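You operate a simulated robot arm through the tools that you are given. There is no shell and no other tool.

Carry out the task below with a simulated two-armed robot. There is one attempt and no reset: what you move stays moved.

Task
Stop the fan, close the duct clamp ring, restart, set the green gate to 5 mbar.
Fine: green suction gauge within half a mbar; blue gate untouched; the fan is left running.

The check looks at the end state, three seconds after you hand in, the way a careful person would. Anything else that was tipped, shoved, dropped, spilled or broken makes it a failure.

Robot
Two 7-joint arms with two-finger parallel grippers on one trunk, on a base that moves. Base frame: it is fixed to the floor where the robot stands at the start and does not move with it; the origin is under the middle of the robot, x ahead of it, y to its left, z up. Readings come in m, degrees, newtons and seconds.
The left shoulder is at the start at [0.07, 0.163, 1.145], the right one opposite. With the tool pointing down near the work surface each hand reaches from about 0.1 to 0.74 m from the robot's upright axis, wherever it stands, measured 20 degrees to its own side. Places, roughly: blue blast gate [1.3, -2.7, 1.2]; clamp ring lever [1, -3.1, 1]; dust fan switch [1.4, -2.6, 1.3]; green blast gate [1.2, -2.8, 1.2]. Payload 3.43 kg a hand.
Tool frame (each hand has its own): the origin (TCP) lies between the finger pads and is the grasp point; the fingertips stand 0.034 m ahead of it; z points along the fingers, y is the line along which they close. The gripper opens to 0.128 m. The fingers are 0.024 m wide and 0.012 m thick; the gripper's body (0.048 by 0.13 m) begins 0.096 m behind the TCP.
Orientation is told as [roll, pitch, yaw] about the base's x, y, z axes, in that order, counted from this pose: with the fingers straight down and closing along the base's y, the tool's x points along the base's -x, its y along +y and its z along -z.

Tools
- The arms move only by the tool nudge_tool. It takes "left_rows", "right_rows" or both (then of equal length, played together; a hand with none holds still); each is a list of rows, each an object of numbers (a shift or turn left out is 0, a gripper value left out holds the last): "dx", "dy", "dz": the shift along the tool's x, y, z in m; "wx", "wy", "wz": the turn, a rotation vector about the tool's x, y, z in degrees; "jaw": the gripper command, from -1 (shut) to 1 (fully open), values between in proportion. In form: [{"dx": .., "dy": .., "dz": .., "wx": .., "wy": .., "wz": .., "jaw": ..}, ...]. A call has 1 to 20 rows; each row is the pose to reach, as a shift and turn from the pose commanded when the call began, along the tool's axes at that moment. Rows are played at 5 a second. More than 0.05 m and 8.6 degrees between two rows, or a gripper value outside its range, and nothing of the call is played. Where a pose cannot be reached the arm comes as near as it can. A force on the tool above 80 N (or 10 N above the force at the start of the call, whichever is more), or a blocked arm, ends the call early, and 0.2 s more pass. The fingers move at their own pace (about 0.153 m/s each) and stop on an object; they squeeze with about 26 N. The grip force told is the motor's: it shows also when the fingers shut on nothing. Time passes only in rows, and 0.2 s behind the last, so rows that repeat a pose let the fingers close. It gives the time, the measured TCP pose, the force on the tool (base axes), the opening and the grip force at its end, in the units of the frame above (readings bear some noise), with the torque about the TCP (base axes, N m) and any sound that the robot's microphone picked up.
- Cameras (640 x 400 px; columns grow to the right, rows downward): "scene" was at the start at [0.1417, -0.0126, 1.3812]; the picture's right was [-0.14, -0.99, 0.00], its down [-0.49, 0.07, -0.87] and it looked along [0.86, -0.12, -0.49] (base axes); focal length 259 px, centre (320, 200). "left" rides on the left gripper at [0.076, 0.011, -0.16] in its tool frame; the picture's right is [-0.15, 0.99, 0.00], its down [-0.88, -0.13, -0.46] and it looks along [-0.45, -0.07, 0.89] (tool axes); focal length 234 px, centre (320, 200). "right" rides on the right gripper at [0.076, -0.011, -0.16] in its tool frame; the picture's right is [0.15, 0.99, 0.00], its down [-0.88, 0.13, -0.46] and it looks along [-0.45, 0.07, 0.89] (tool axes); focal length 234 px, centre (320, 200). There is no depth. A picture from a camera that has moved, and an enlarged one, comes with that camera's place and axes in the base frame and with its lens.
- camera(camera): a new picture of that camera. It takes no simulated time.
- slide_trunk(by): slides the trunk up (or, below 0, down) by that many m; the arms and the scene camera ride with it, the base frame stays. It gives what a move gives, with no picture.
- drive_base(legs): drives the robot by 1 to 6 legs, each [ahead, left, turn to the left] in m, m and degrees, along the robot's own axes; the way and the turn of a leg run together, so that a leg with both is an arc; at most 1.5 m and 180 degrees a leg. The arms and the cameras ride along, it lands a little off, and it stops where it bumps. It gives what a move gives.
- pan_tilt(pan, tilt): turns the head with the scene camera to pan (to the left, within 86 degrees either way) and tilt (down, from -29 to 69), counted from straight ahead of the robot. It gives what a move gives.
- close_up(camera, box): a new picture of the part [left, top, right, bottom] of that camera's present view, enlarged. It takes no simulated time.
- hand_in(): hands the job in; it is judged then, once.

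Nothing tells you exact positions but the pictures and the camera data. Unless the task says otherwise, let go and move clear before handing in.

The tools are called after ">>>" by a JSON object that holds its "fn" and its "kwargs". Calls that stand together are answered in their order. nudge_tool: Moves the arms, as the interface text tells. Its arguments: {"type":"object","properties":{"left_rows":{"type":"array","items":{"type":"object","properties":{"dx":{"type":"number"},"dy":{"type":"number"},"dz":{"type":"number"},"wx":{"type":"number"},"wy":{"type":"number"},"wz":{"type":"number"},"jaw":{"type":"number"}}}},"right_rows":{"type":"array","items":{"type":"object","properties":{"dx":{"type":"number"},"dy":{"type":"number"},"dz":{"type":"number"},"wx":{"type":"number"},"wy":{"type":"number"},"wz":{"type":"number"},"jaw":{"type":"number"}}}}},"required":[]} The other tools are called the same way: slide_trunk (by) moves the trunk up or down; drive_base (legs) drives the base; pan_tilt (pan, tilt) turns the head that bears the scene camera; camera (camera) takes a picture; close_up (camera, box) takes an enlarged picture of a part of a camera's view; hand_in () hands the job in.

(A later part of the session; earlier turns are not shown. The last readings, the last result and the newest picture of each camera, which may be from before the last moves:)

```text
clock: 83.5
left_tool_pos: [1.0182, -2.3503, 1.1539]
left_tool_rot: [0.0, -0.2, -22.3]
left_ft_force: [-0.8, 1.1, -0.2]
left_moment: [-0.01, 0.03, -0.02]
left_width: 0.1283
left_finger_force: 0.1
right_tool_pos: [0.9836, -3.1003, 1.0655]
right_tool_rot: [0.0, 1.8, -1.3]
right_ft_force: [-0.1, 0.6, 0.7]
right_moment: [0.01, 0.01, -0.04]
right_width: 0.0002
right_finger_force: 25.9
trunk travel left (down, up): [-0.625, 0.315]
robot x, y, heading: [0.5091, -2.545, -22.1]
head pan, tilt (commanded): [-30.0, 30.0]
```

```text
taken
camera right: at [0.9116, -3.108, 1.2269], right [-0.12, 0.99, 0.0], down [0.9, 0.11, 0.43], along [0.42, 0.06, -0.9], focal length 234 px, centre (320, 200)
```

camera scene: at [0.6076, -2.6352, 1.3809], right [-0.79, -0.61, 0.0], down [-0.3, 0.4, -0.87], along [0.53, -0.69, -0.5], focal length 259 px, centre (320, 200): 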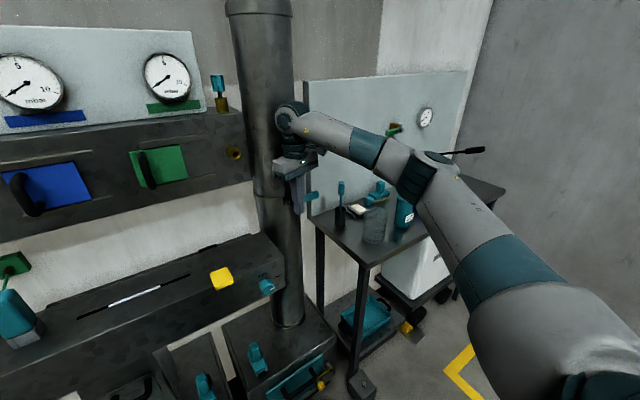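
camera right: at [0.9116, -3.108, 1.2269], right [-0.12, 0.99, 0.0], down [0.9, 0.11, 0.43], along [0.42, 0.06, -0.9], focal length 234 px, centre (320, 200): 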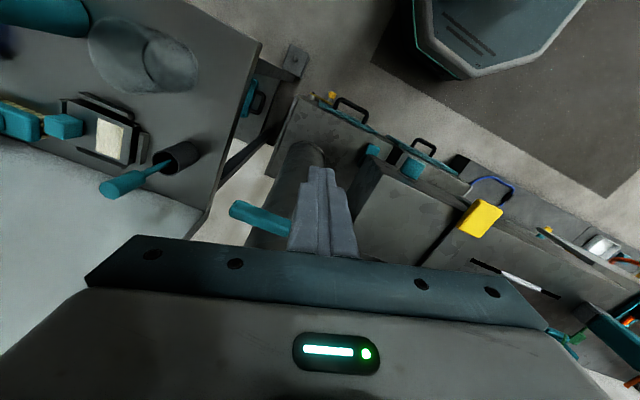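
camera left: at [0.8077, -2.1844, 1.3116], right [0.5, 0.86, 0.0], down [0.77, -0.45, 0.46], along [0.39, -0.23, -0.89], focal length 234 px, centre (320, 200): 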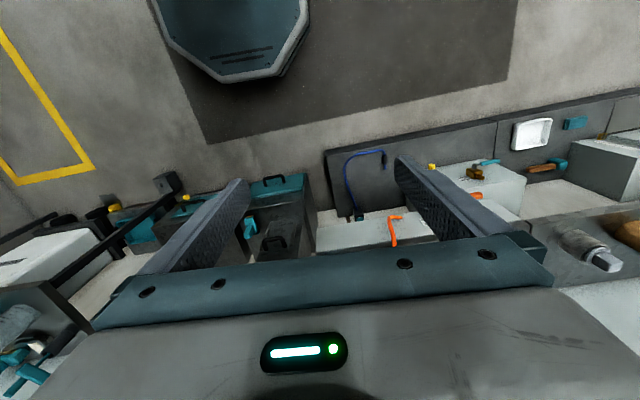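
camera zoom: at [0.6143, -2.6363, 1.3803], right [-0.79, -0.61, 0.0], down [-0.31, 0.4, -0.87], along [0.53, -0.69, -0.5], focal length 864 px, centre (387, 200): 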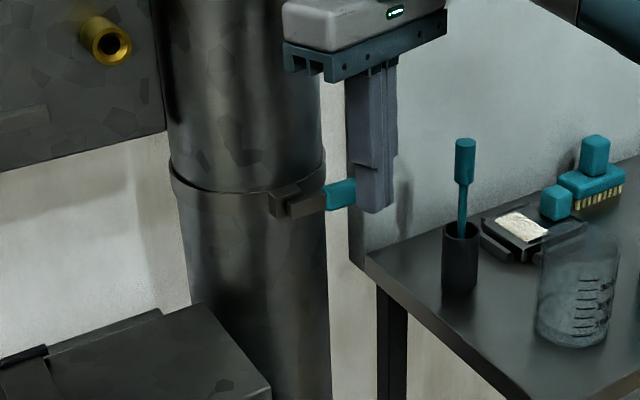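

The lever still lies along the ring. I'll lift the hand up and turn it back to the robot's heading, in small enough steps.

>>> {"fn": "nudge_tool", "kwargs": {"right_rows": [{"dz": -0.04}, {"dz": -0.08}, {"dz": -0.12, "wz": 5}, {"dz": -0.15, "wz": 10}, {"dy": 0.03, "dz": -0.17, "wz": 15}, {"dy": 0.06, "dz": -0.19, "wz": 20}, {"dy": 0.09, "dz": -0.2, "wz": 20}]}}

>>> {"fn": "close_up", "kwargs": {"camera": "right", "box": [100, 60, 340, 240]}}

>>> {"fn": "close_up", "kwargs": {"camera": "scene", "box": [220, 140, 380, 260]}}

```text
clock: 85.1
left_tool_pos: [1.0183, -2.35, 1.1528]
left_tool_rot: [-0.1, 0.0, -22.1]
left_ft_force: [-0.7, 0.5, -0.9]
left_moment: [-0.01, 0.02, 0.0]
left_width: 0.128
left_finger_force: 0.1
right_tool_pos: [0.9913, -3.009, 1.2647]
right_tool_rot: [-0.6, 1.7, -21.3]
right_ft_force: [0.1, -0.3, 0.7]
right_moment: [-0.04, -0.01, -0.01]
right_width: 0.0
right_finger_force: 25.9
trunk travel left (down, up): [-0.625, 0.315]
robot x, y, heading: [0.5134, -2.5465, -22.5]
head pan, tilt (commanded): [-30.0, 30.0]
```

```text
2.22 times, centred on (220, 150) of right
camera zoom: at [0.9211, -2.991, 1.426], right [0.22, 0.97, -0.01], down [0.88, -0.2, 0.43], along [0.42, -0.1, -0.9], focal length 520 px, centre (542, 311)
```

zoom: 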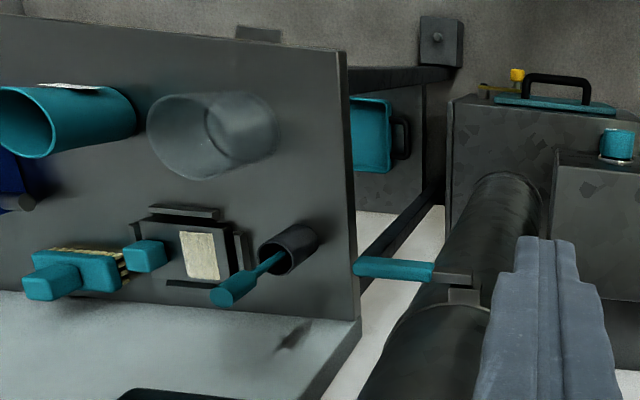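

```text
3.33 times, centred on (300, 200) of scene
camera zoom: at [0.6146, -2.6359, 1.3803], right [-0.79, -0.61, 0.0], down [-0.31, 0.39, -0.87], along [0.53, -0.69, -0.5], focal length 864 px, centre (387, 200)
```

zoom: 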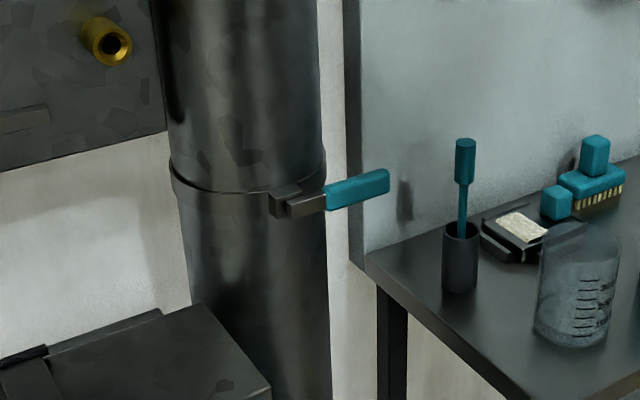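

Comparing views, the lever now sits at about 247–251°, a few degrees more closed than before and about tangent to the ring. To be sure it's truly seated I'll go back right 0.09 m and press again at the tip, comparing the contact point.

>>> {"fn": "drive_base", "kwargs": {"legs": [[0, -0.09, 0]]}}

```text
clock: 86.2
left_tool_pos: [0.9813, -2.434, 1.1538]
left_tool_rot: [0.1, 0.0, -22.0]
left_ft_force: [-0.3, -0.2, 1.2]
left_moment: [0.01, -0.01, 0.02]
left_width: 0.1278
left_finger_force: 0.0
right_tool_pos: [0.9569, -3.0936, 1.2642]
right_tool_rot: [-0.5, 1.7, -21.1]
right_ft_force: [-0.3, 0.0, 0.4]
right_moment: [0.04, 0.01, -0.01]
right_width: 0.0001
right_finger_force: 26.3
trunk travel left (down, up): [-0.625, 0.315]
robot x, y, heading: [0.4778, -2.6278, -22.3]
head pan, tilt (commanded): [-30.0, 30.0]
```

>>> {"fn": "nudge_tool", "kwargs": {"right_rows": [{"dx": -0.02, "dy": -0.02, "dz": 0.03}, {"dx": -0.04, "dy": -0.038, "dz": 0.06}, {"dx": -0.05, "dy": -0.038, "dz": 0.1}, {"dx": -0.055, "dy": -0.038, "dz": 0.14}, {"dx": -0.06, "dy": -0.038, "dz": 0.18}, {"dx": -0.065, "dy": -0.038, "dz": 0.22}, {"dx": -0.068, "dy": -0.038, "dz": 0.26}]}}

>>> {"fn": "camera", "kwargs": {"camera": "right"}}

```text
clock: 87.8
left_tool_pos: [0.983, -2.4345, 1.1546]
left_tool_rot: [0.0, 0.0, -22.1]
left_ft_force: [0.2, -0.3, 0.5]
left_moment: [0.04, 0.0, 0.0]
left_width: 0.128
left_finger_force: 0.1
right_tool_pos: [0.9992, -3.1549, 0.9993]
right_tool_rot: [-0.5, 1.7, -21.2]
right_ft_force: [0.4, -0.3, 0.2]
right_moment: [-0.03, 0.02, 0.0]
right_width: 0.0
right_finger_force: 26.1
trunk travel left (down, up): [-0.625, 0.315]
robot x, y, heading: [0.4741, -2.631, -22.4]
head pan, tilt (commanded): [-30.0, 30.0]
```

```text
taken
camera right: at [0.9282, -3.1374, 1.1611], right [0.22, 0.98, 0.0], down [0.88, -0.2, 0.43], along [0.42, -0.1, -0.9], focal length 234 px, centre (320, 200)
```

right: 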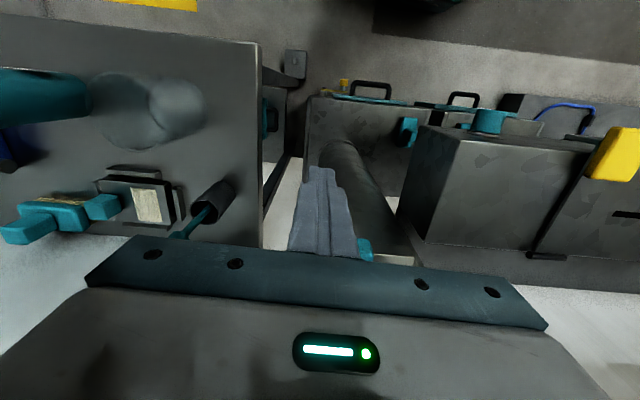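

>>> {"fn": "nudge_tool", "kwargs": {"right_rows": [{"dx": -0.006}, {"dx": -0.012}, {"dx": -0.018}, {"dx": -0.022}]}}

>>> {"fn": "nudge_tool", "kwargs": {"right_rows": [{"dx": -0.003}]}}

>>> {"fn": "nudge_tool", "kwargs": {"right_rows": [{"dx": -0.003}]}}

>>> {"fn": "nudge_tool", "kwargs": {"right_rows": [{"dx": -0.003}]}}

```text
clock: 88.8
left_tool_pos: [0.9816, -2.4348, 1.1529]
left_tool_rot: [0.1, 0.1, -22.1]
left_ft_force: [0.8, 0.1, -0.6]
left_moment: [0.01, 0.0, 0.0]
left_width: 0.1282
left_finger_force: 0.1
right_tool_pos: [1.0192, -3.1607, 1.0008]
right_tool_rot: [-0.7, 1.7, -21.1]
right_ft_force: [0.2, -0.4, 0.2]
right_moment: [0.01, 0.03, -0.01]
right_width: 0.0002
right_finger_force: 25.5
trunk travel left (down, up): [-0.625, 0.315]
robot x, y, heading: [0.4763, -2.6297, -22.1]
head pan, tilt (commanded): [-30.0, 30.0]
```

```text
clock: 89.2
left_tool_pos: [0.9827, -2.432, 1.1538]
left_tool_rot: [0.0, 0.0, -22.0]
left_ft_force: [-0.2, -1.8, 0.0]
left_moment: [0.0, 0.0, 0.01]
left_width: 0.1278
left_finger_force: 0.0
right_tool_pos: [1.0227, -3.1626, 1.0013]
right_tool_rot: [-0.5, 1.8, -21.0]
right_ft_force: [0.3, 0.4, 1.1]
right_moment: [0.01, 0.0, 0.02]
right_width: 0.0001
right_finger_force: 25.9
trunk travel left (down, up): [-0.625, 0.315]
robot x, y, heading: [0.4763, -2.6306, -22.3]
head pan, tilt (commanded): [-30.0, 30.0]
```

```text
clock: 89.6
left_tool_pos: [0.9832, -2.4326, 1.1529]
left_tool_rot: [-0.1, 0.1, -22.1]
left_ft_force: [-0.7, -0.5, -0.5]
left_moment: [-0.03, 0.01, -0.01]
left_width: 0.128
left_finger_force: 0.0
right_tool_pos: [1.025, -3.1627, 1.0018]
right_tool_rot: [-0.6, 1.7, -21.1]
right_ft_force: [-0.6, -0.1, -1.2]
right_moment: [-0.02, -0.01, 0.04]
right_width: 0.0
right_finger_force: 25.9
trunk travel left (down, up): [-0.625, 0.315]
robot x, y, heading: [0.4759, -2.629, -22.2]
head pan, tilt (commanded): [-30.0, 30.0]
```

```text
clock: 90.0
left_tool_pos: [0.9823, -2.4325, 1.1536]
left_tool_rot: [0.0, -0.1, -22.1]
left_ft_force: [0.0, -0.6, -0.5]
left_moment: [0.02, 0.0, 0.0]
left_width: 0.1281
left_finger_force: 0.0
right_tool_pos: [1.0265, -3.1635, 1.0025]
right_tool_rot: [-0.6, 1.9, -21.1]
right_ft_force: [-13.3, 7.4, -3.1]
right_moment: [-0.12, -0.04, 0.24]
right_width: 0.0002
right_finger_force: 26.2
trunk travel left (down, up): [-0.625, 0.315]
robot x, y, heading: [0.4796, -2.6297, -22.2]
head pan, tilt (commanded): [-30.0, 30.0]
```

Contact comes at the same place as before (within about 2 mm) and is stiff, so the lever is at its hard end stop, closed. Now I back off and lift the hand clear, and only then drive.

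>>> {"fn": "nudge_tool", "kwargs": {"right_rows": [{"dx": 0.02}, {"dx": 0.04}, {"dx": 0.055}, {"dx": 0.055, "dz": -0.04}, {"dx": 0.055, "dz": -0.08}, {"dx": 0.055, "dz": -0.12}, {"dx": 0.055, "dz": -0.16}, {"dx": 0.055, "dz": -0.2}, {"dx": 0.055, "dz": -0.24}, {"dx": 0.055, "dz": -0.27}]}}

```text
clock: 92.2
left_tool_pos: [0.9839, -2.4323, 1.1545]
left_tool_rot: [-0.1, -0.1, -22.1]
left_ft_force: [-0.3, 0.0, -0.7]
left_moment: [0.02, -0.01, -0.04]
left_width: 0.1283
left_finger_force: 0.1
right_tool_pos: [0.9848, -3.1464, 1.2734]
right_tool_rot: [-0.6, 1.7, -21.0]
right_ft_force: [0.3, 0.8, 0.4]
right_moment: [-0.02, 0.0, 0.0]
right_width: 0.0
right_finger_force: 26.4
trunk travel left (down, up): [-0.625, 0.315]
robot x, y, heading: [0.4747, -2.6307, -22.2]
head pan, tilt (commanded): [-30.0, 30.0]
```

The hand is clear above. I'll pull it back slightly and then drive left 0.25 m.

>>> {"fn": "nudge_tool", "kwargs": {"right_rows": [{"dx": 0.03}, {"dx": 0.06}]}}

>>> {"fn": "drive_base", "kwargs": {"legs": [[0, 0.25, 0]]}}

>>> {"fn": "pan_tilt", "kwargs": {"pan": -20, "tilt": 20}}

>>> {"fn": "camera", "kwargs": {"camera": "scene"}}

```text
clock: 92.8
left_tool_pos: [0.9818, -2.4337, 1.1545]
left_tool_rot: [0.0, -0.1, -22.1]
left_ft_force: [0.1, 0.5, -0.4]
left_moment: [-0.03, -0.04, 0.05]
left_width: 0.128
left_finger_force: 0.1
right_tool_pos: [0.9271, -3.124, 1.2753]
right_tool_rot: [-0.6, 1.8, -21.1]
right_ft_force: [0.3, -1.0, -0.7]
right_moment: [0.0, -0.02, 0.01]
right_width: 0.0001
right_finger_force: 26.4
trunk travel left (down, up): [-0.625, 0.315]
robot x, y, heading: [0.478, -2.6284, -22.2]
head pan, tilt (commanded): [-30.0, 30.0]
```

```text
clock: 94.6
left_tool_pos: [1.0757, -2.2, 1.1536]
left_tool_rot: [0.1, 0.1, -21.9]
left_ft_force: [-0.4, 0.1, -0.4]
left_moment: [0.01, 0.0, 0.0]
left_width: 0.1281
left_finger_force: 0.2
right_tool_pos: [1.0239, -2.8921, 1.275]
right_tool_rot: [-0.5, 1.8, -20.9]
right_ft_force: [-0.2, 0.3, -0.9]
right_moment: [0.03, 0.02, -0.01]
right_width: 0.0001
right_finger_force: 25.6
trunk travel left (down, up): [-0.625, 0.315]
robot x, y, heading: [0.5716, -2.3975, -21.9]
head pan, tilt (commanded): [-30.0, 30.0]
```

```text
clock: 95.3
left_tool_pos: [1.0764, -2.1993, 1.1534]
left_tool_rot: [0.1, 0.0, -21.8]
left_ft_force: [-0.1, 0.0, 0.0]
left_moment: [0.02, 0.0, -0.01]
left_width: 0.128
left_finger_force: 0.1
right_tool_pos: [1.0236, -2.8905, 1.2741]
right_tool_rot: [-0.7, 1.7, -20.9]
right_ft_force: [0.7, -0.2, -0.7]
right_moment: [-0.03, 0.01, -0.01]
right_width: 0.0001
right_finger_force: 25.3
trunk travel left (down, up): [-0.625, 0.315]
robot x, y, heading: [0.5672, -2.4008, -22.0]
head pan, tilt (commanded): [-20.0, 20.0]
```

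```text
taken
camera scene: at [0.6879, -2.4793, 1.3963], right [-0.67, -0.74, 0.0], down [-0.26, 0.23, -0.94], along [0.7, -0.63, -0.34], focal length 259 px, centre (320, 200)
```

scene: 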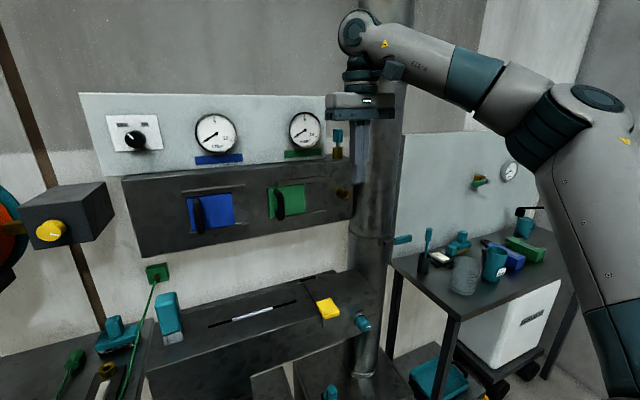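

The panel is in view again, the knob still OFF and the gauges at 0. I'll carry the hand over to the front of the knob, then point it forward.

>>> {"fn": "nudge_tool", "kwargs": {"right_rows": [{"dz": -0.033}, {"dz": -0.066}, {"dx": 0.003, "dy": 0.042, "dz": -0.066}, {"dx": 0.006, "dy": 0.084, "dz": -0.066}, {"dx": 0.009, "dy": 0.127, "dz": -0.066}, {"dx": 0.012, "dy": 0.169, "dz": -0.066}, {"dx": 0.015, "dy": 0.211, "dz": -0.066}, {"dx": 0.018, "dy": 0.254, "dz": -0.066}, {"dx": 0.021, "dy": 0.296, "dz": -0.066}, {"dx": 0.024, "dy": 0.338, "dz": -0.066}, {"dx": 0.027, "dy": 0.381, "dz": -0.066}, {"dx": 0.0295, "dy": 0.4228, "dz": -0.066, "jaw": 0.2}]}}

>>> {"fn": "nudge_tool", "kwargs": {"right_rows": [{"wy": -8}, {"wy": -16}, {"wy": -24}, {"wy": -32}, {"wy": -40}, {"wy": -48}, {"wy": -56}, {"wy": -64}, {"wy": -72}, {"wy": -80}, {"wy": -88}, {"wy": -91}]}}

>>> {"fn": "camera", "kwargs": {"camera": "right"}}

```text
clock: 98.1
left_tool_pos: [1.0769, -2.2034, 1.1538]
left_tool_rot: [0.1, -0.1, -22.0]
left_ft_force: [0.7, -0.7, 0.1]
left_moment: [0.09, 0.0, 0.02]
left_width: 0.128
left_finger_force: 0.0
right_tool_pos: [1.151, -2.5208, 1.357]
right_tool_rot: [2.9, 1.9, -22.7]
right_ft_force: [0.0, -0.9, -0.3]
right_moment: [0.04, 0.0, 0.0]
right_width: 0.0768
right_finger_force: 0.1
trunk travel left (down, up): [-0.625, 0.315]
robot x, y, heading: [0.5754, -2.4021, -22.0]
head pan, tilt (commanded): [-20.0, 20.0]
stopped in row 12 (right hand): the arm was blocked; the commanded pose is now the measured one
```

```text
clock: 100.7
left_tool_pos: [1.077, -2.1994, 1.1536]
left_tool_rot: [0.0, 0.0, -21.9]
left_ft_force: [0.3, 0.5, 0.9]
left_moment: [0.02, 0.01, 0.0]
left_width: 0.1278
left_finger_force: 0.1
right_tool_pos: [1.1514, -2.5141, 1.3573]
right_tool_rot: [76.6, -87.3, -99.2]
right_ft_force: [-1.0, -0.7, -0.9]
right_moment: [0.06, -0.02, 0.03]
right_width: 0.077
right_finger_force: 0.1
trunk travel left (down, up): [-0.625, 0.315]
robot x, y, heading: [0.5702, -2.4004, -22.2]
head pan, tilt (commanded): [-20.0, 20.0]
```

```text
taken
camera right: at [0.999, -2.4585, 1.2823], right [0.38, 0.92, -0.1], down [-0.38, 0.25, 0.89], along [0.84, -0.3, 0.44], focal length 234 px, centre (320, 200)
```

right: 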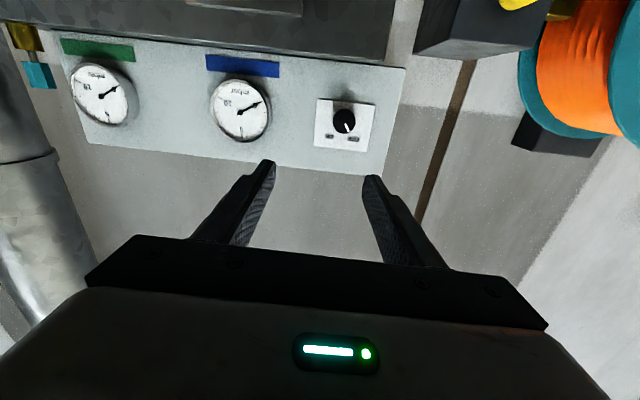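

The arm was briefly blocked at the end of the sweep (probably arm against arm), but the hand is now pointing forward at the knob. I'll look at how the arms stand before going on.

>>> {"fn": "pan_tilt", "kwargs": {"pan": 10, "tilt": 20}}

>>> {"fn": "camera", "kwargs": {"camera": "scene"}}

>>> {"fn": "camera", "kwargs": {"camera": "left"}}

```text
clock: 101.7
left_tool_pos: [1.0756, -2.1992, 1.1541]
left_tool_rot: [0.0, -0.1, -21.8]
left_ft_force: [1.2, -0.8, -0.3]
left_moment: [0.01, -0.02, 0.02]
left_width: 0.1279
left_finger_force: 0.0
right_tool_pos: [1.1516, -2.5133, 1.3579]
right_tool_rot: [73.7, -87.4, -96.3]
right_ft_force: [0.2, 0.4, -0.1]
right_moment: [-0.01, -0.02, 0.02]
right_width: 0.0769
right_finger_force: 0.0
trunk travel left (down, up): [-0.625, 0.315]
robot x, y, heading: [0.5691, -2.397, -22.1]
head pan, tilt (commanded): [10.0, 20.0]
```

```text
taken
camera scene: at [0.7097, -2.4366, 1.3963], right [-0.21, -0.98, 0.0], down [-0.33, 0.07, -0.94], along [0.92, -0.2, -0.34], focal length 259 px, centre (320, 200)
```

scene: 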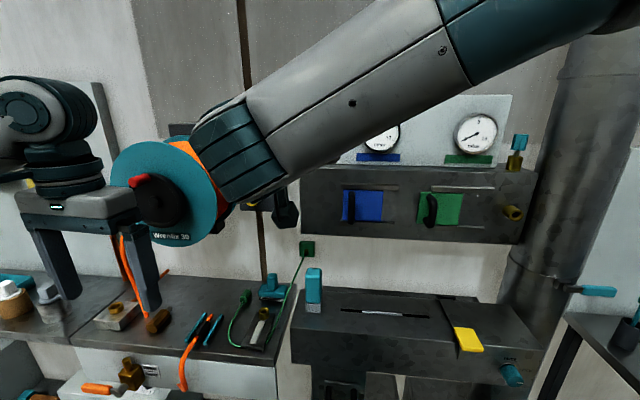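

```text
taken
camera left: at [1.01, -2.1611, 1.3122], right [0.51, 0.86, 0.0], down [0.77, -0.45, 0.46], along [0.39, -0.23, -0.89], focal length 234 px, centre (320, 200)
```

left: 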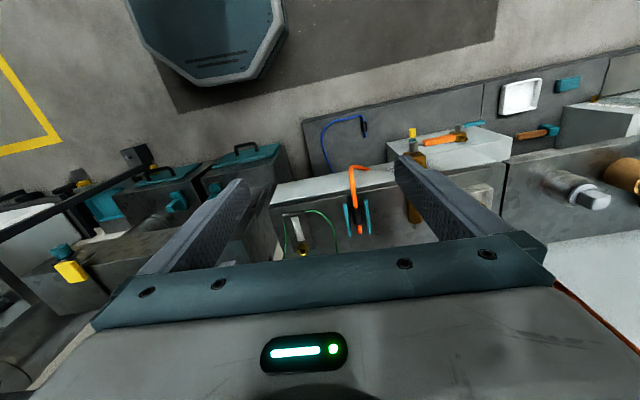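

The arms are clear of each other now. I'll line the hand up 13 cm in front of the knob with its axis square to the panel, then roll to match the OFF pointer.

>>> {"fn": "nudge_tool", "kwargs": {"right_rows": [{"dx": 0.012, "dy": 0.012, "dz": 0.025, "wx": -1.2, "wy": -0.5}, {"dx": 0.0257, "dy": 0.024, "dz": 0.0552, "wx": -2.5, "wy": -1}, {"dx": 0.0257, "dy": 0.024, "dz": 0.0552, "wx": -2.5, "wy": -1}]}}

>>> {"fn": "nudge_tool", "kwargs": {"right_rows": [{"wz": -7}, {"wz": -14}, {"wz": -21}, {"wz": -28}, {"wz": -35}, {"wz": -35}]}}

>>> {"fn": "camera", "kwargs": {"camera": "right"}}

```text
clock: 102.5
left_tool_pos: [1.0764, -2.1984, 1.1529]
left_tool_rot: [0.0, -0.1, -22.0]
left_ft_force: [-0.6, -0.3, 1.0]
left_moment: [-0.02, -0.02, 0.0]
left_width: 0.1278
left_finger_force: 0.1
right_tool_pos: [1.2099, -2.5099, 1.3318]
right_tool_rot: [99.3, -87.3, -119.3]
right_ft_force: [-0.7, 0.0, 0.0]
right_moment: [0.01, -0.01, 0.02]
right_width: 0.0766
right_finger_force: 0.1
trunk travel left (down, up): [-0.625, 0.315]
robot x, y, heading: [0.5736, -2.3982, -21.9]
head pan, tilt (commanded): [10.0, 20.0]
```

```text
clock: 103.9
left_tool_pos: [1.0767, -2.199, 1.154]
left_tool_rot: [0.1, -0.1, -21.9]
left_ft_force: [0.4, -0.3, 0.3]
left_moment: [0.01, -0.01, -0.01]
left_width: 0.1278
left_finger_force: 0.1
right_tool_pos: [1.2116, -2.511, 1.3325]
right_tool_rot: [-90.7, -57.5, 70.4]
right_ft_force: [-0.4, -0.5, 0.0]
right_moment: [-0.01, 0.0, 0.01]
right_width: 0.0768
right_finger_force: 0.0
trunk travel left (down, up): [-0.625, 0.315]
robot x, y, heading: [0.5703, -2.4013, -21.8]
head pan, tilt (commanded): [10.0, 20.0]
```

```text
taken
camera right: at [1.0434, -2.5027, 1.2726], right [0.26, 0.71, -0.65], down [-0.23, 0.71, 0.67], along [0.94, -0.02, 0.35], focal length 234 px, centre (320, 200)
```

right: 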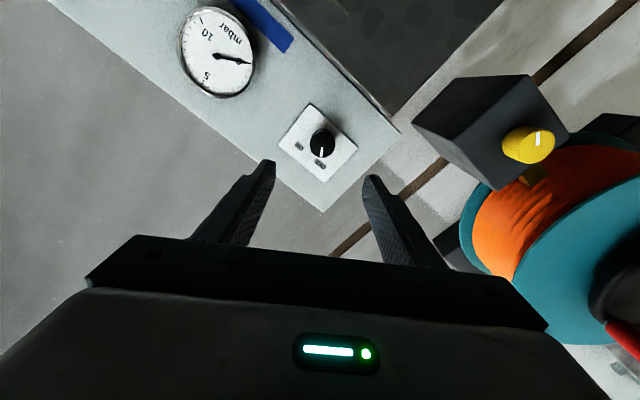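

The hand is squared up with the pointer. I'll advance onto the knob.

>>> {"fn": "nudge_tool", "kwargs": {"right_rows": [{"dx": 0.001, "dy": 0.002, "dz": 0.03}, {"dx": 0.002, "dy": 0.003, "dz": 0.06}, {"dx": 0.002, "dy": 0.003, "dz": 0.09}, {"dx": 0.002, "dy": 0.003, "dz": 0.11}, {"dx": 0.002, "dy": 0.003, "dz": 0.12}, {"dx": 0.002, "dy": 0.003, "dz": 0.127}, {"dx": 0.002, "dy": 0.003, "dz": 0.127}]}}

>>> {"fn": "camera", "kwargs": {"camera": "right"}}

```text
clock: 105.5
left_tool_pos: [1.0759, -2.1997, 1.1526]
left_tool_rot: [-0.1, -0.1, -21.8]
left_ft_force: [0.0, -0.2, 0.0]
left_moment: [0.02, -0.01, 0.02]
left_width: 0.1279
left_finger_force: 0.0
right_tool_pos: [1.3313, -2.5534, 1.3292]
right_tool_rot: [-90.7, -57.6, 70.5]
right_ft_force: [0.4, 1.2, 0.3]
right_moment: [0.02, -0.01, -0.01]
right_width: 0.0768
right_finger_force: 0.0
trunk travel left (down, up): [-0.625, 0.315]
robot x, y, heading: [0.5705, -2.3986, -21.7]
head pan, tilt (commanded): [10.0, 20.0]
```

```text
taken
camera right: at [1.1641, -2.5448, 1.2697], right [0.26, 0.71, -0.65], down [-0.23, 0.7, 0.67], along [0.94, -0.03, 0.35], focal length 234 px, centre (320, 200)
```

right: 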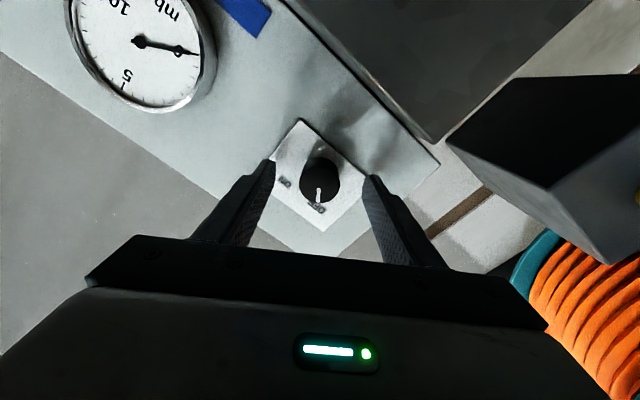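

The knob sits between the fingers. I'll close and turn clockwise to ON.

>>> {"fn": "nudge_tool", "kwargs": {"right_rows": [{"jaw": -0.2}, {"jaw": -0.5}, {"jaw": -0.8}, {"jaw": -0.8}, {"wz": 7}, {"wz": 14}, {"wz": 21}, {"wz": 28}, {"wz": 35}, {"wz": 42}, {"wz": 49}, {"wz": 56}, {"wz": 63}, {"wz": 70}, {"wz": 73}, {"wz": 73}]}}

>>> {"fn": "camera", "kwargs": {"camera": "right"}}

```text
clock: 108.9
left_tool_pos: [1.0779, -2.1996, 1.1538]
left_tool_rot: [-0.2, 0.0, -21.9]
left_ft_force: [-0.2, 1.1, -0.1]
left_moment: [-0.01, 0.02, 0.0]
left_width: 0.1277
left_finger_force: 0.0
right_tool_pos: [1.3335, -2.5524, 1.3296]
right_tool_rot: [90.5, -49.3, -110.3]
right_ft_force: [7.6, 3.5, 4.3]
right_moment: [-0.48, -0.5, 0.77]
right_width: 0.0339
right_finger_force: 44.7
trunk travel left (down, up): [-0.625, 0.315]
robot x, y, heading: [0.5711, -2.3982, -21.8]
head pan, tilt (commanded): [10.0, 20.0]
```

```text
taken
camera right: at [1.1958, -2.4581, 1.2623], right [0.29, 0.8, 0.53], down [-0.6, -0.29, 0.75], along [0.75, -0.53, 0.39], focal length 234 px, centre (320, 200)
```

right: 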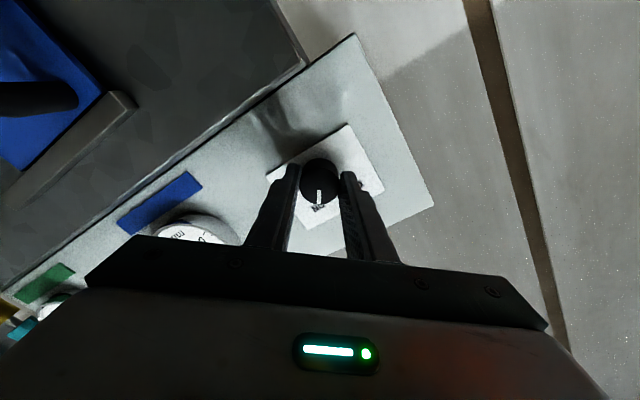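

The pointer is at ON. I'll release, back out and check the gauges.

>>> {"fn": "nudge_tool", "kwargs": {"right_rows": [{"jaw": -0.2}, {"jaw": 0.2}, {"jaw": 0.2}, {"dz": -0.03}, {"dz": -0.06}, {"dz": -0.09}, {"dz": -0.12}, {"dz": -0.15}]}}

>>> {"fn": "camera", "kwargs": {"camera": "right"}}

>>> {"fn": "camera", "kwargs": {"camera": "scene"}}

```text
clock: 110.7
left_tool_pos: [1.0754, -2.1975, 1.1544]
left_tool_rot: [0.0, -0.1, -21.9]
left_ft_force: [0.4, -0.5, 0.5]
left_moment: [0.0, -0.01, 0.01]
left_width: 0.1278
left_finger_force: 0.0
right_tool_pos: [1.1892, -2.5008, 1.3286]
right_tool_rot: [90.7, -49.3, -110.7]
right_ft_force: [-0.4, 0.4, 0.5]
right_moment: [0.01, -0.02, 0.0]
right_width: 0.0767
right_finger_force: 0.1
trunk travel left (down, up): [-0.625, 0.315]
robot x, y, heading: [0.5698, -2.4014, -21.9]
head pan, tilt (commanded): [10.0, 20.0]
```

```text
taken
camera right: at [1.0522, -2.4067, 1.2619], right [0.29, 0.8, 0.53], down [-0.6, -0.29, 0.75], along [0.75, -0.53, 0.39], focal length 234 px, centre (320, 200)
```

right: 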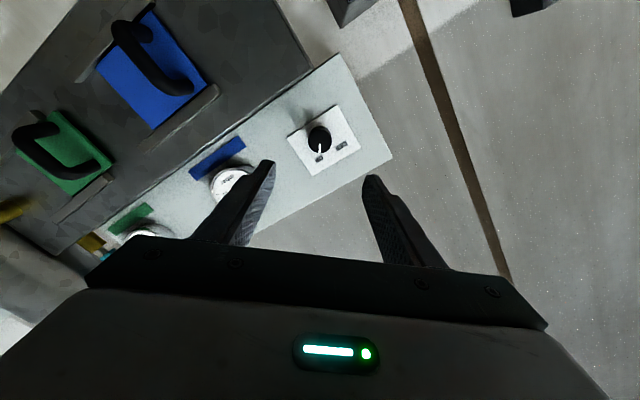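

```text
taken
camera scene: at [0.7088, -2.436, 1.3965], right [-0.21, -0.98, 0.0], down [-0.33, 0.07, -0.94], along [0.92, -0.2, -0.34], focal length 259 px, centre (320, 200)
```

scene: 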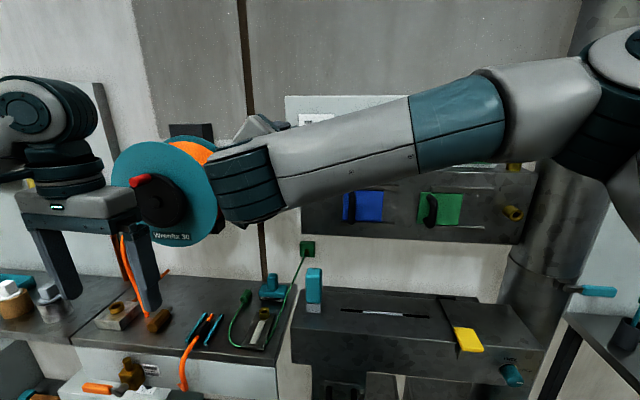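

The fan knob is ON. I'll roll the hand back level and move it right and down to stand in front of the green gate handle.

>>> {"fn": "nudge_tool", "kwargs": {"right_rows": [{"wz": -8}, {"wz": -16}, {"wz": -24}, {"wz": -32}, {"wz": -40}, {"wz": -40.5}]}}

>>> {"fn": "nudge_tool", "kwargs": {"right_rows": [{"dy": -0.04, "dz": -0.01}, {"dy": -0.08, "dz": -0.02}, {"dy": -0.12, "dz": -0.02}, {"dy": -0.16, "dz": -0.02}, {"dy": -0.2, "dz": -0.02}, {"dy": -0.24, "dz": -0.02}, {"dy": -0.288, "dz": -0.02}]}}

>>> {"fn": "pan_tilt", "kwargs": {"pan": -20, "tilt": 15}}

>>> {"fn": "camera", "kwargs": {"camera": "scene"}}

>>> {"fn": "camera", "kwargs": {"camera": "right"}}

```text
clock: 112.1
left_tool_pos: [1.0773, -2.1994, 1.1537]
left_tool_rot: [0.0, 0.0, -21.9]
left_ft_force: [0.1, 1.0, -0.6]
left_moment: [0.0, -0.02, -0.04]
left_width: 0.128
left_finger_force: 0.0
right_tool_pos: [1.1893, -2.5002, 1.3277]
right_tool_rot: [173.6, -89.7, 166.3]
right_ft_force: [-0.8, -0.5, -0.8]
right_moment: [0.01, 0.01, 0.01]
right_width: 0.0769
right_finger_force: 0.1
trunk travel left (down, up): [-0.625, 0.315]
robot x, y, heading: [0.5734, -2.3965, -22.1]
head pan, tilt (commanded): [10.0, 20.0]
```

```text
clock: 113.7
left_tool_pos: [1.0746, -2.2015, 1.1548]
left_tool_rot: [0.1, -0.1, -21.9]
left_ft_force: [0.4, -1.5, 0.7]
left_moment: [0.04, -0.03, 0.03]
left_width: 0.1282
left_finger_force: 0.0
right_tool_pos: [1.0711, -2.7703, 1.3286]
right_tool_rot: [144.9, -89.5, -165.0]
right_ft_force: [-0.8, 0.0, -0.7]
right_moment: [0.0, 0.02, 0.06]
right_width: 0.0768
right_finger_force: 0.1
trunk travel left (down, up): [-0.625, 0.315]
robot x, y, heading: [0.5689, -2.3954, -22.1]
head pan, tilt (commanded): [10.0, 20.0]
```

```text
clock: 114.6
left_tool_pos: [1.0776, -2.2012, 1.1543]
left_tool_rot: [-0.1, -0.1, -21.9]
left_ft_force: [-0.3, -0.8, -0.7]
left_moment: [-0.03, 0.01, 0.0]
left_width: 0.128
left_finger_force: 0.0
right_tool_pos: [1.0739, -2.7657, 1.3292]
right_tool_rot: [156.2, -89.7, -176.4]
right_ft_force: [0.0, -0.9, 1.0]
right_moment: [0.01, -0.01, 0.0]
right_width: 0.0769
right_finger_force: 0.2
trunk travel left (down, up): [-0.625, 0.315]
robot x, y, heading: [0.5716, -2.3977, -21.9]
head pan, tilt (commanded): [-20.0, 15.0]
```

```text
taken
camera scene: at [0.6879, -2.4799, 1.4045], right [-0.67, -0.74, 0.0], down [-0.19, 0.17, -0.97], along [0.72, -0.65, -0.26], focal length 259 px, centre (320, 200)
```

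scene: 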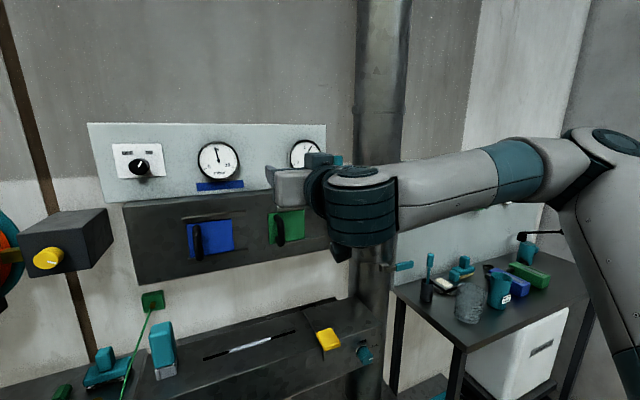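

```text
taken
camera right: at [0.9197, -2.7205, 1.2524], right [0.34, 0.93, -0.14], down [-0.39, 0.28, 0.88], along [0.86, -0.24, 0.46], focal length 234 px, centre (320, 200)
```

right: 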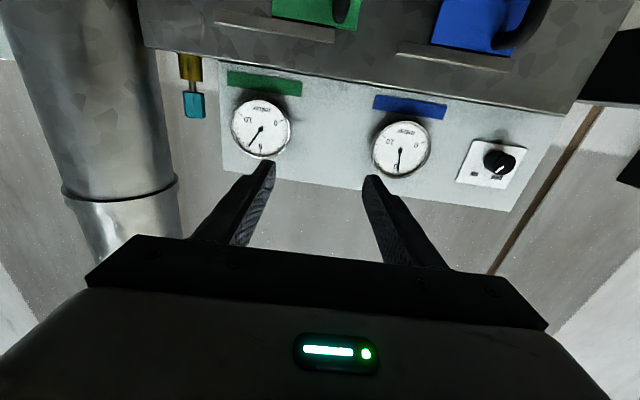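

The fan is running: both needles are up, with green above 5. I'll enlarge the green gauge and gate.

>>> {"fn": "close_up", "kwargs": {"camera": "right", "box": [210, 80, 310, 170]}}

>>> {"fn": "close_up", "kwargs": {"camera": "right", "box": [140, 0, 560, 130]}}

>>> {"fn": "close_up", "kwargs": {"camera": "scene", "box": [175, 130, 335, 260]}}

```text
4.44 times, centred on (260, 125) of right
camera zoom: at [0.9197, -2.7205, 1.2524], right [0.34, 0.93, -0.14], down [-0.39, 0.28, 0.88], along [0.86, -0.24, 0.46], focal length 1041 px, centre (587, 533)
```

zoom: 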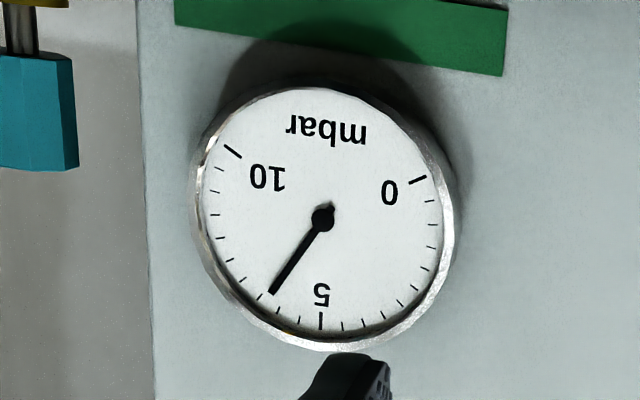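

```text
1.52 times, centred on (350, 65) of right
camera zoom: at [0.9197, -2.7205, 1.2524], right [0.34, 0.93, -0.14], down [-0.39, 0.28, 0.88], along [0.86, -0.24, 0.46], focal length 357 px, centre (274, 406)
```

zoom: 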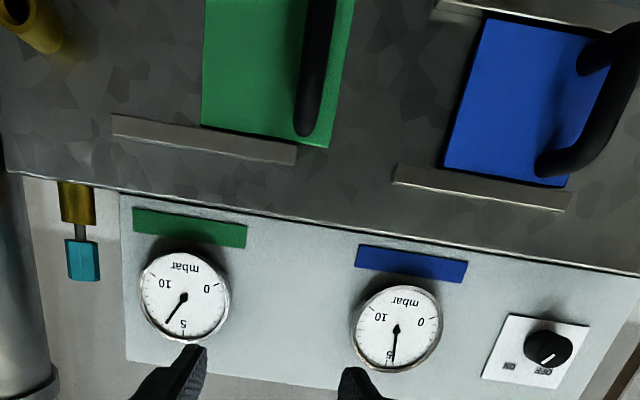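

```text
3.08 times, centred on (255, 195) of scene
camera zoom: at [0.6879, -2.4799, 1.4045], right [-0.67, -0.74, 0.0], down [-0.19, 0.17, -0.97], along [0.72, -0.65, -0.26], focal length 798 px, centre (520, 215)
```

zoom: 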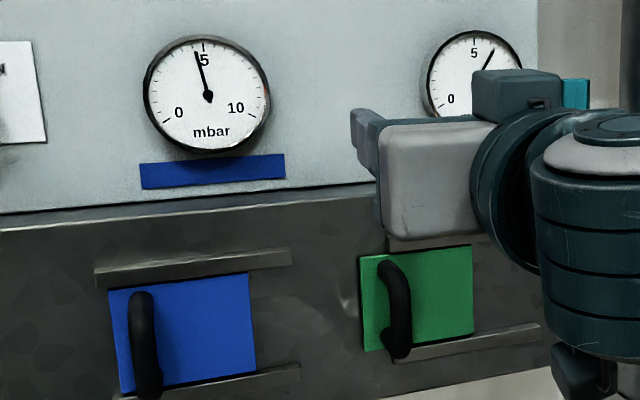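

With the ring closed, green reads about 6.4 and blue about 4.9. I'll lower the hand in front of the green handle and check alignment.

>>> {"fn": "nudge_tool", "kwargs": {"right_rows": [{"dx": 0.04}, {"dx": 0.08}, {"dx": 0.12}, {"dx": 0.164}, {"dx": 0.164}]}}

>>> {"fn": "camera", "kwargs": {"camera": "right"}}

>>> {"fn": "camera", "kwargs": {"camera": "scene"}}

```text
clock: 115.8
left_tool_pos: [1.078, -2.2004, 1.1538]
left_tool_rot: [0.0, 0.0, -22.0]
left_ft_force: [0.4, -0.2, -0.7]
left_moment: [0.05, 0.01, -0.01]
left_width: 0.1282
left_finger_force: 0.0
right_tool_pos: [1.0775, -2.7557, 1.1696]
right_tool_rot: [108.1, -89.8, -128.5]
right_ft_force: [-0.5, -0.9, -0.3]
right_moment: [0.01, -0.03, 0.04]
right_width: 0.0767
right_finger_force: 0.0
right hand out of reach, approached as far as the arm can: row 4, 5
trunk travel left (down, up): [-0.625, 0.315]
robot x, y, heading: [0.5671, -2.3979, -22.1]
head pan, tilt (commanded): [-20.0, 15.0]
```

```text
taken
camera right: at [0.9238, -2.7091, 1.0946], right [0.35, 0.93, -0.14], down [-0.38, 0.28, 0.88], along [0.86, -0.25, 0.45], focal length 234 px, centre (320, 200)
```

right: 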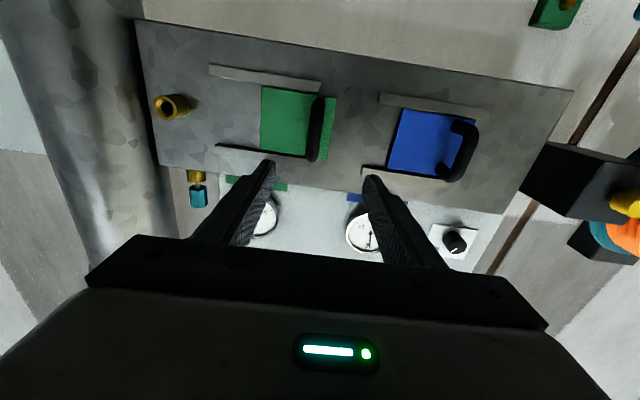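

```text
taken
camera scene: at [0.6894, -2.4812, 1.4042], right [-0.67, -0.74, 0.0], down [-0.19, 0.17, -0.97], along [0.72, -0.65, -0.26], focal length 259 px, centre (320, 200)
```

scene: 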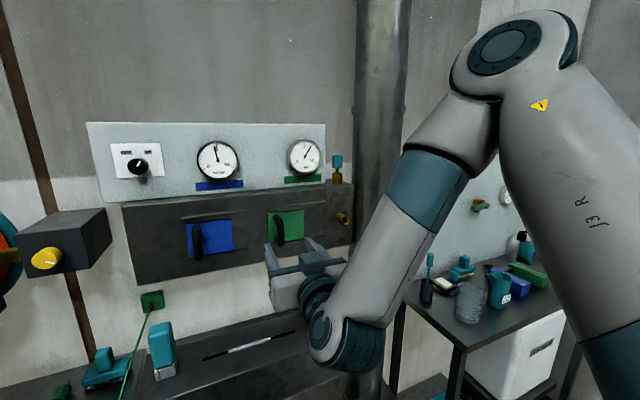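

The green handle bar is straight ahead at about (1.199,-2.811,1.155), and the gauges stay visible from the head camera. I'll approach so the open fingers straddle the bar.

>>> {"fn": "nudge_tool", "kwargs": {"right_rows": [{"dx": 0.005, "dy": -0.004, "dz": 0.03, "jaw": -0.05}, {"dx": 0.01, "dy": -0.0086, "dz": 0.06}, {"dx": 0.01, "dy": -0.0086, "dz": 0.09}, {"dx": 0.01, "dy": -0.0086, "dz": 0.1}, {"dx": 0.01, "dy": -0.0086, "dz": 0.1}]}}

>>> {"fn": "camera", "kwargs": {"camera": "right"}}

>>> {"fn": "camera", "kwargs": {"camera": "scene"}}

```text
clock: 117.0
left_tool_pos: [1.0757, -2.1994, 1.1533]
left_tool_rot: [-0.1, 0.0, -22.0]
left_ft_force: [0.2, 0.8, -0.9]
left_moment: [0.0, 0.0, -0.01]
left_width: 0.1279
left_finger_force: 0.2
right_tool_pos: [1.1705, -2.7729, 1.1761]
right_tool_rot: [19.9, -89.6, -41.0]
right_ft_force: [-2.1, 0.7, -0.3]
right_moment: [0.02, -0.01, -0.02]
right_width: 0.0609
right_finger_force: 0.0
right hand out of reach, approached as far as the arm can: row 1, 2, 3, 4, 5
trunk travel left (down, up): [-0.625, 0.315]
robot x, y, heading: [0.5726, -2.3992, -21.9]
head pan, tilt (commanded): [-20.0, 15.0]
```

```text
taken
camera right: at [1.017, -2.7241, 1.1014], right [0.36, 0.92, -0.14], down [-0.37, 0.28, 0.88], along [0.86, -0.26, 0.44], focal length 234 px, centre (320, 200)
```

right: 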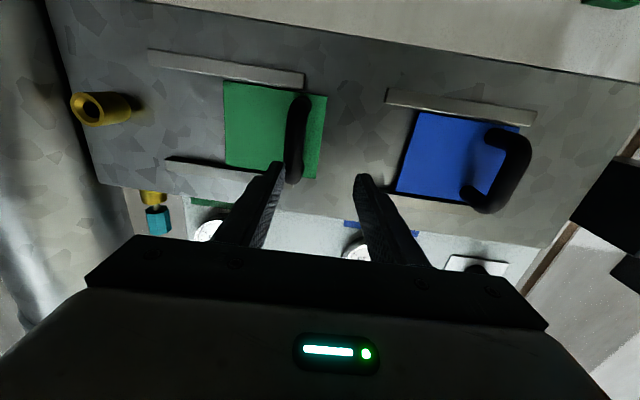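

```text
taken
camera scene: at [0.6876, -2.4799, 1.4045], right [-0.67, -0.74, 0.0], down [-0.19, 0.17, -0.97], along [0.72, -0.65, -0.26], focal length 259 px, centre (320, 200)
```

scene: 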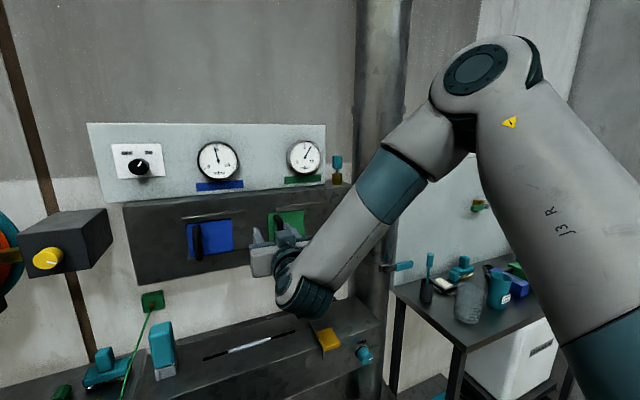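

The wrist is at its limit because I'm too near (the hand sits 2.5 cm left of where I want it). I'll back the base off 0.13 m, which draws the hand straight out, and then extend the arm.

>>> {"fn": "drive_base", "kwargs": {"legs": [[-0.13, 0, 0]]}}

>>> {"fn": "camera", "kwargs": {"camera": "right"}}

```text
clock: 118.3
left_tool_pos: [0.9597, -2.1516, 1.1543]
left_tool_rot: [0.0, -0.1, -21.9]
left_ft_force: [0.4, 0.2, -0.2]
left_moment: [0.0, 0.01, -0.04]
left_width: 0.1279
left_finger_force: 0.1
right_tool_pos: [1.0539, -2.7258, 1.1758]
right_tool_rot: [18.4, -89.5, -39.6]
right_ft_force: [0.2, 0.0, 0.9]
right_moment: [0.02, 0.01, 0.0]
right_width: 0.0607
right_finger_force: 0.1
trunk travel left (down, up): [-0.625, 0.315]
robot x, y, heading: [0.4508, -2.3501, -22.2]
head pan, tilt (commanded): [-20.0, 15.0]
```

```text
taken
camera right: at [0.8998, -2.677, 1.101], right [0.36, 0.92, -0.14], down [-0.37, 0.28, 0.88], along [0.86, -0.26, 0.44], focal length 234 px, centre (320, 200)
```

right: 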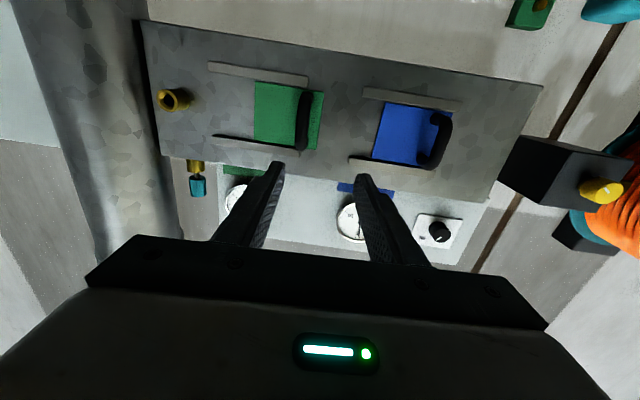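

>>> {"fn": "nudge_tool", "kwargs": {"right_rows": [{"dx": 0.01, "dy": -0.014, "dz": 0.02}, {"dx": 0.019, "dy": -0.027, "dz": 0.04}, {"dx": 0.019, "dy": -0.027, "dz": 0.07}, {"dx": 0.019, "dy": -0.027, "dz": 0.09}, {"dx": 0.019, "dy": -0.027, "dz": 0.09}]}}

>>> {"fn": "camera", "kwargs": {"camera": "right"}}

>>> {"fn": "camera", "kwargs": {"camera": "scene"}}

```text
clock: 119.5
left_tool_pos: [0.9581, -2.1537, 1.1537]
left_tool_rot: [0.0, -0.1, -22.0]
left_ft_force: [0.4, -0.2, -0.6]
left_moment: [-0.02, 0.01, 0.02]
left_width: 0.1278
left_finger_force: 0.1
right_tool_pos: [1.1331, -2.7618, 1.1728]
right_tool_rot: [5.0, -88.6, -27.7]
right_ft_force: [-0.9, 0.7, -0.1]
right_moment: [-0.03, 0.0, -0.03]
right_width: 0.0609
right_finger_force: 0.1
right hand out of reach, approached as far as the arm can: row 1, 2, 3, 4, 5
trunk travel left (down, up): [-0.625, 0.315]
robot x, y, heading: [0.4536, -2.3529, -22.3]
head pan, tilt (commanded): [-20.0, 15.0]
```

```text
taken
camera right: at [0.9789, -2.7092, 1.1014], right [0.38, 0.91, -0.14], down [-0.35, 0.29, 0.89], along [0.86, -0.29, 0.43], focal length 234 px, centre (320, 200)
```

right: 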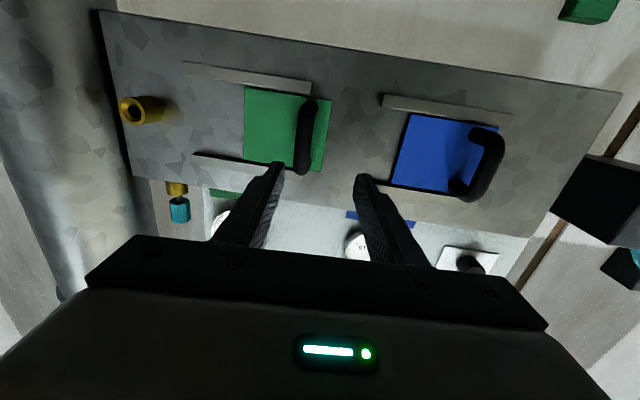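

```text
taken
camera scene: at [0.5695, -2.4321, 1.4046], right [-0.67, -0.74, 0.0], down [-0.19, 0.17, -0.97], along [0.72, -0.65, -0.26], focal length 259 px, centre (320, 200)
```

scene: 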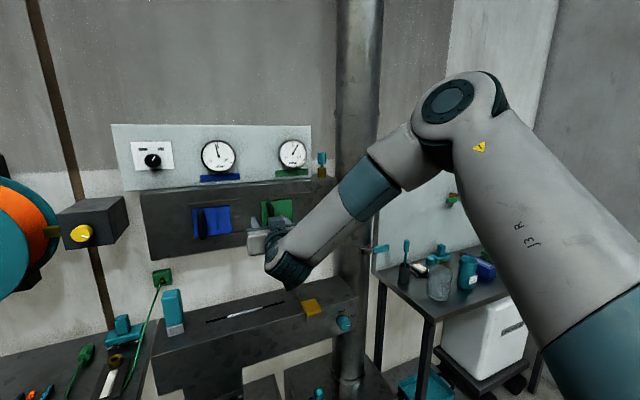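

The wrist is at its limit with the elbow this high. The knob pose worked with the target about 0.17 m above the shoulder, so I'll withdraw and raise the hand, then lower the trunk by 0.16 m to get the same geometry at the gate.

>>> {"fn": "nudge_tool", "kwargs": {"right_rows": [{"dz": -0.04}, {"dz": -0.08}, {"dx": -0.04, "dz": -0.08}, {"dx": -0.08, "dz": -0.08}, {"dx": -0.12, "dz": -0.08}, {"dx": -0.16, "dz": -0.08}, {"dx": -0.18, "dz": -0.08}]}}

>>> {"fn": "camera", "kwargs": {"camera": "scene"}}

```text
clock: 121.1
left_tool_pos: [0.9601, -2.1523, 1.1545]
left_tool_rot: [0.0, -0.1, -22.0]
left_ft_force: [0.4, 0.4, 0.6]
left_moment: [-0.01, 0.0, 0.01]
left_width: 0.1279
left_finger_force: 0.1
right_tool_pos: [1.0577, -2.7338, 1.3554]
right_tool_rot: [13.4, -89.6, -34.6]
right_ft_force: [-0.3, -0.5, 0.3]
right_moment: [-0.01, 0.05, -0.02]
right_width: 0.0608
right_finger_force: 0.1
right hand out of reach, approached as far as the arm can: row 1
trunk travel left (down, up): [-0.625, 0.315]
robot x, y, heading: [0.4513, -2.3522, -22.0]
head pan, tilt (commanded): [-20.0, 15.0]
```

```text
taken
camera scene: at [0.5698, -2.4318, 1.4046], right [-0.67, -0.74, 0.0], down [-0.19, 0.17, -0.97], along [0.72, -0.65, -0.26], focal length 259 px, centre (320, 200)
```

scene: 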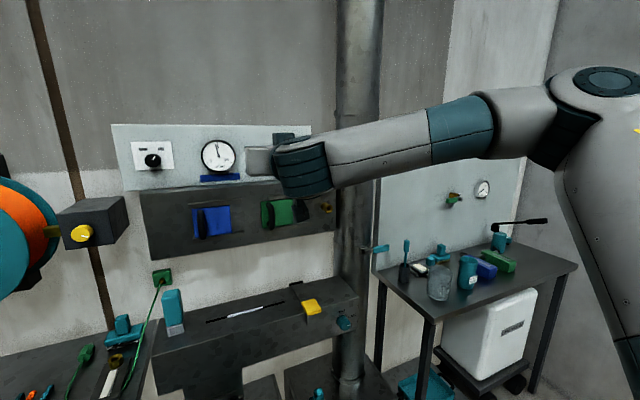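

The arm is back in the good shape. Now I lower the trunk by 0.18 m.

>>> {"fn": "slide_trunk", "kwargs": {"by": -0.18}}

>>> {"fn": "camera", "kwargs": {"camera": "scene"}}

>>> {"fn": "camera", "kwargs": {"camera": "right"}}

```text
clock: 123.1
left_tool_pos: [0.9576, -2.1524, 0.9741]
left_tool_rot: [0.0, -0.1, -22.0]
left_ft_force: [-0.4, 0.3, -0.6]
left_moment: [0.0, 0.0, 0.01]
left_width: 0.1281
left_finger_force: 0.0
right_tool_pos: [1.0574, -2.7344, 1.1761]
right_tool_rot: [21.0, -89.6, -42.3]
right_ft_force: [0.0, -0.8, 0.2]
right_moment: [-0.02, -0.02, 0.02]
right_width: 0.0607
right_finger_force: 0.0
trunk travel left (down, up): [-0.445, 0.495]
robot x, y, heading: [0.4526, -2.3492, -22.4]
head pan, tilt (commanded): [-20.0, 15.0]
```

```text
taken
camera scene: at [0.5701, -2.4322, 1.2246], right [-0.67, -0.74, 0.0], down [-0.19, 0.17, -0.97], along [0.72, -0.65, -0.26], focal length 259 px, centre (320, 200)
```

scene: 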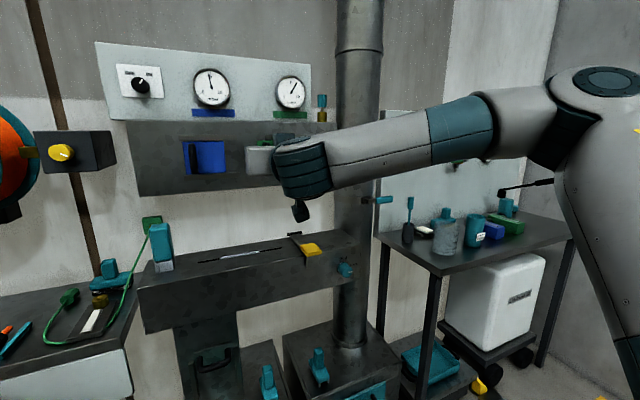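

```text
taken
camera right: at [0.9034, -2.6844, 1.1001], right [0.36, 0.92, -0.14], down [-0.37, 0.28, 0.88], along [0.86, -0.26, 0.45], focal length 234 px, centre (320, 200)
```

right: 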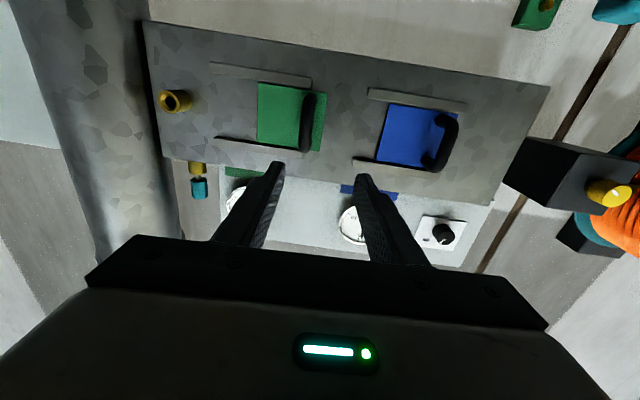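

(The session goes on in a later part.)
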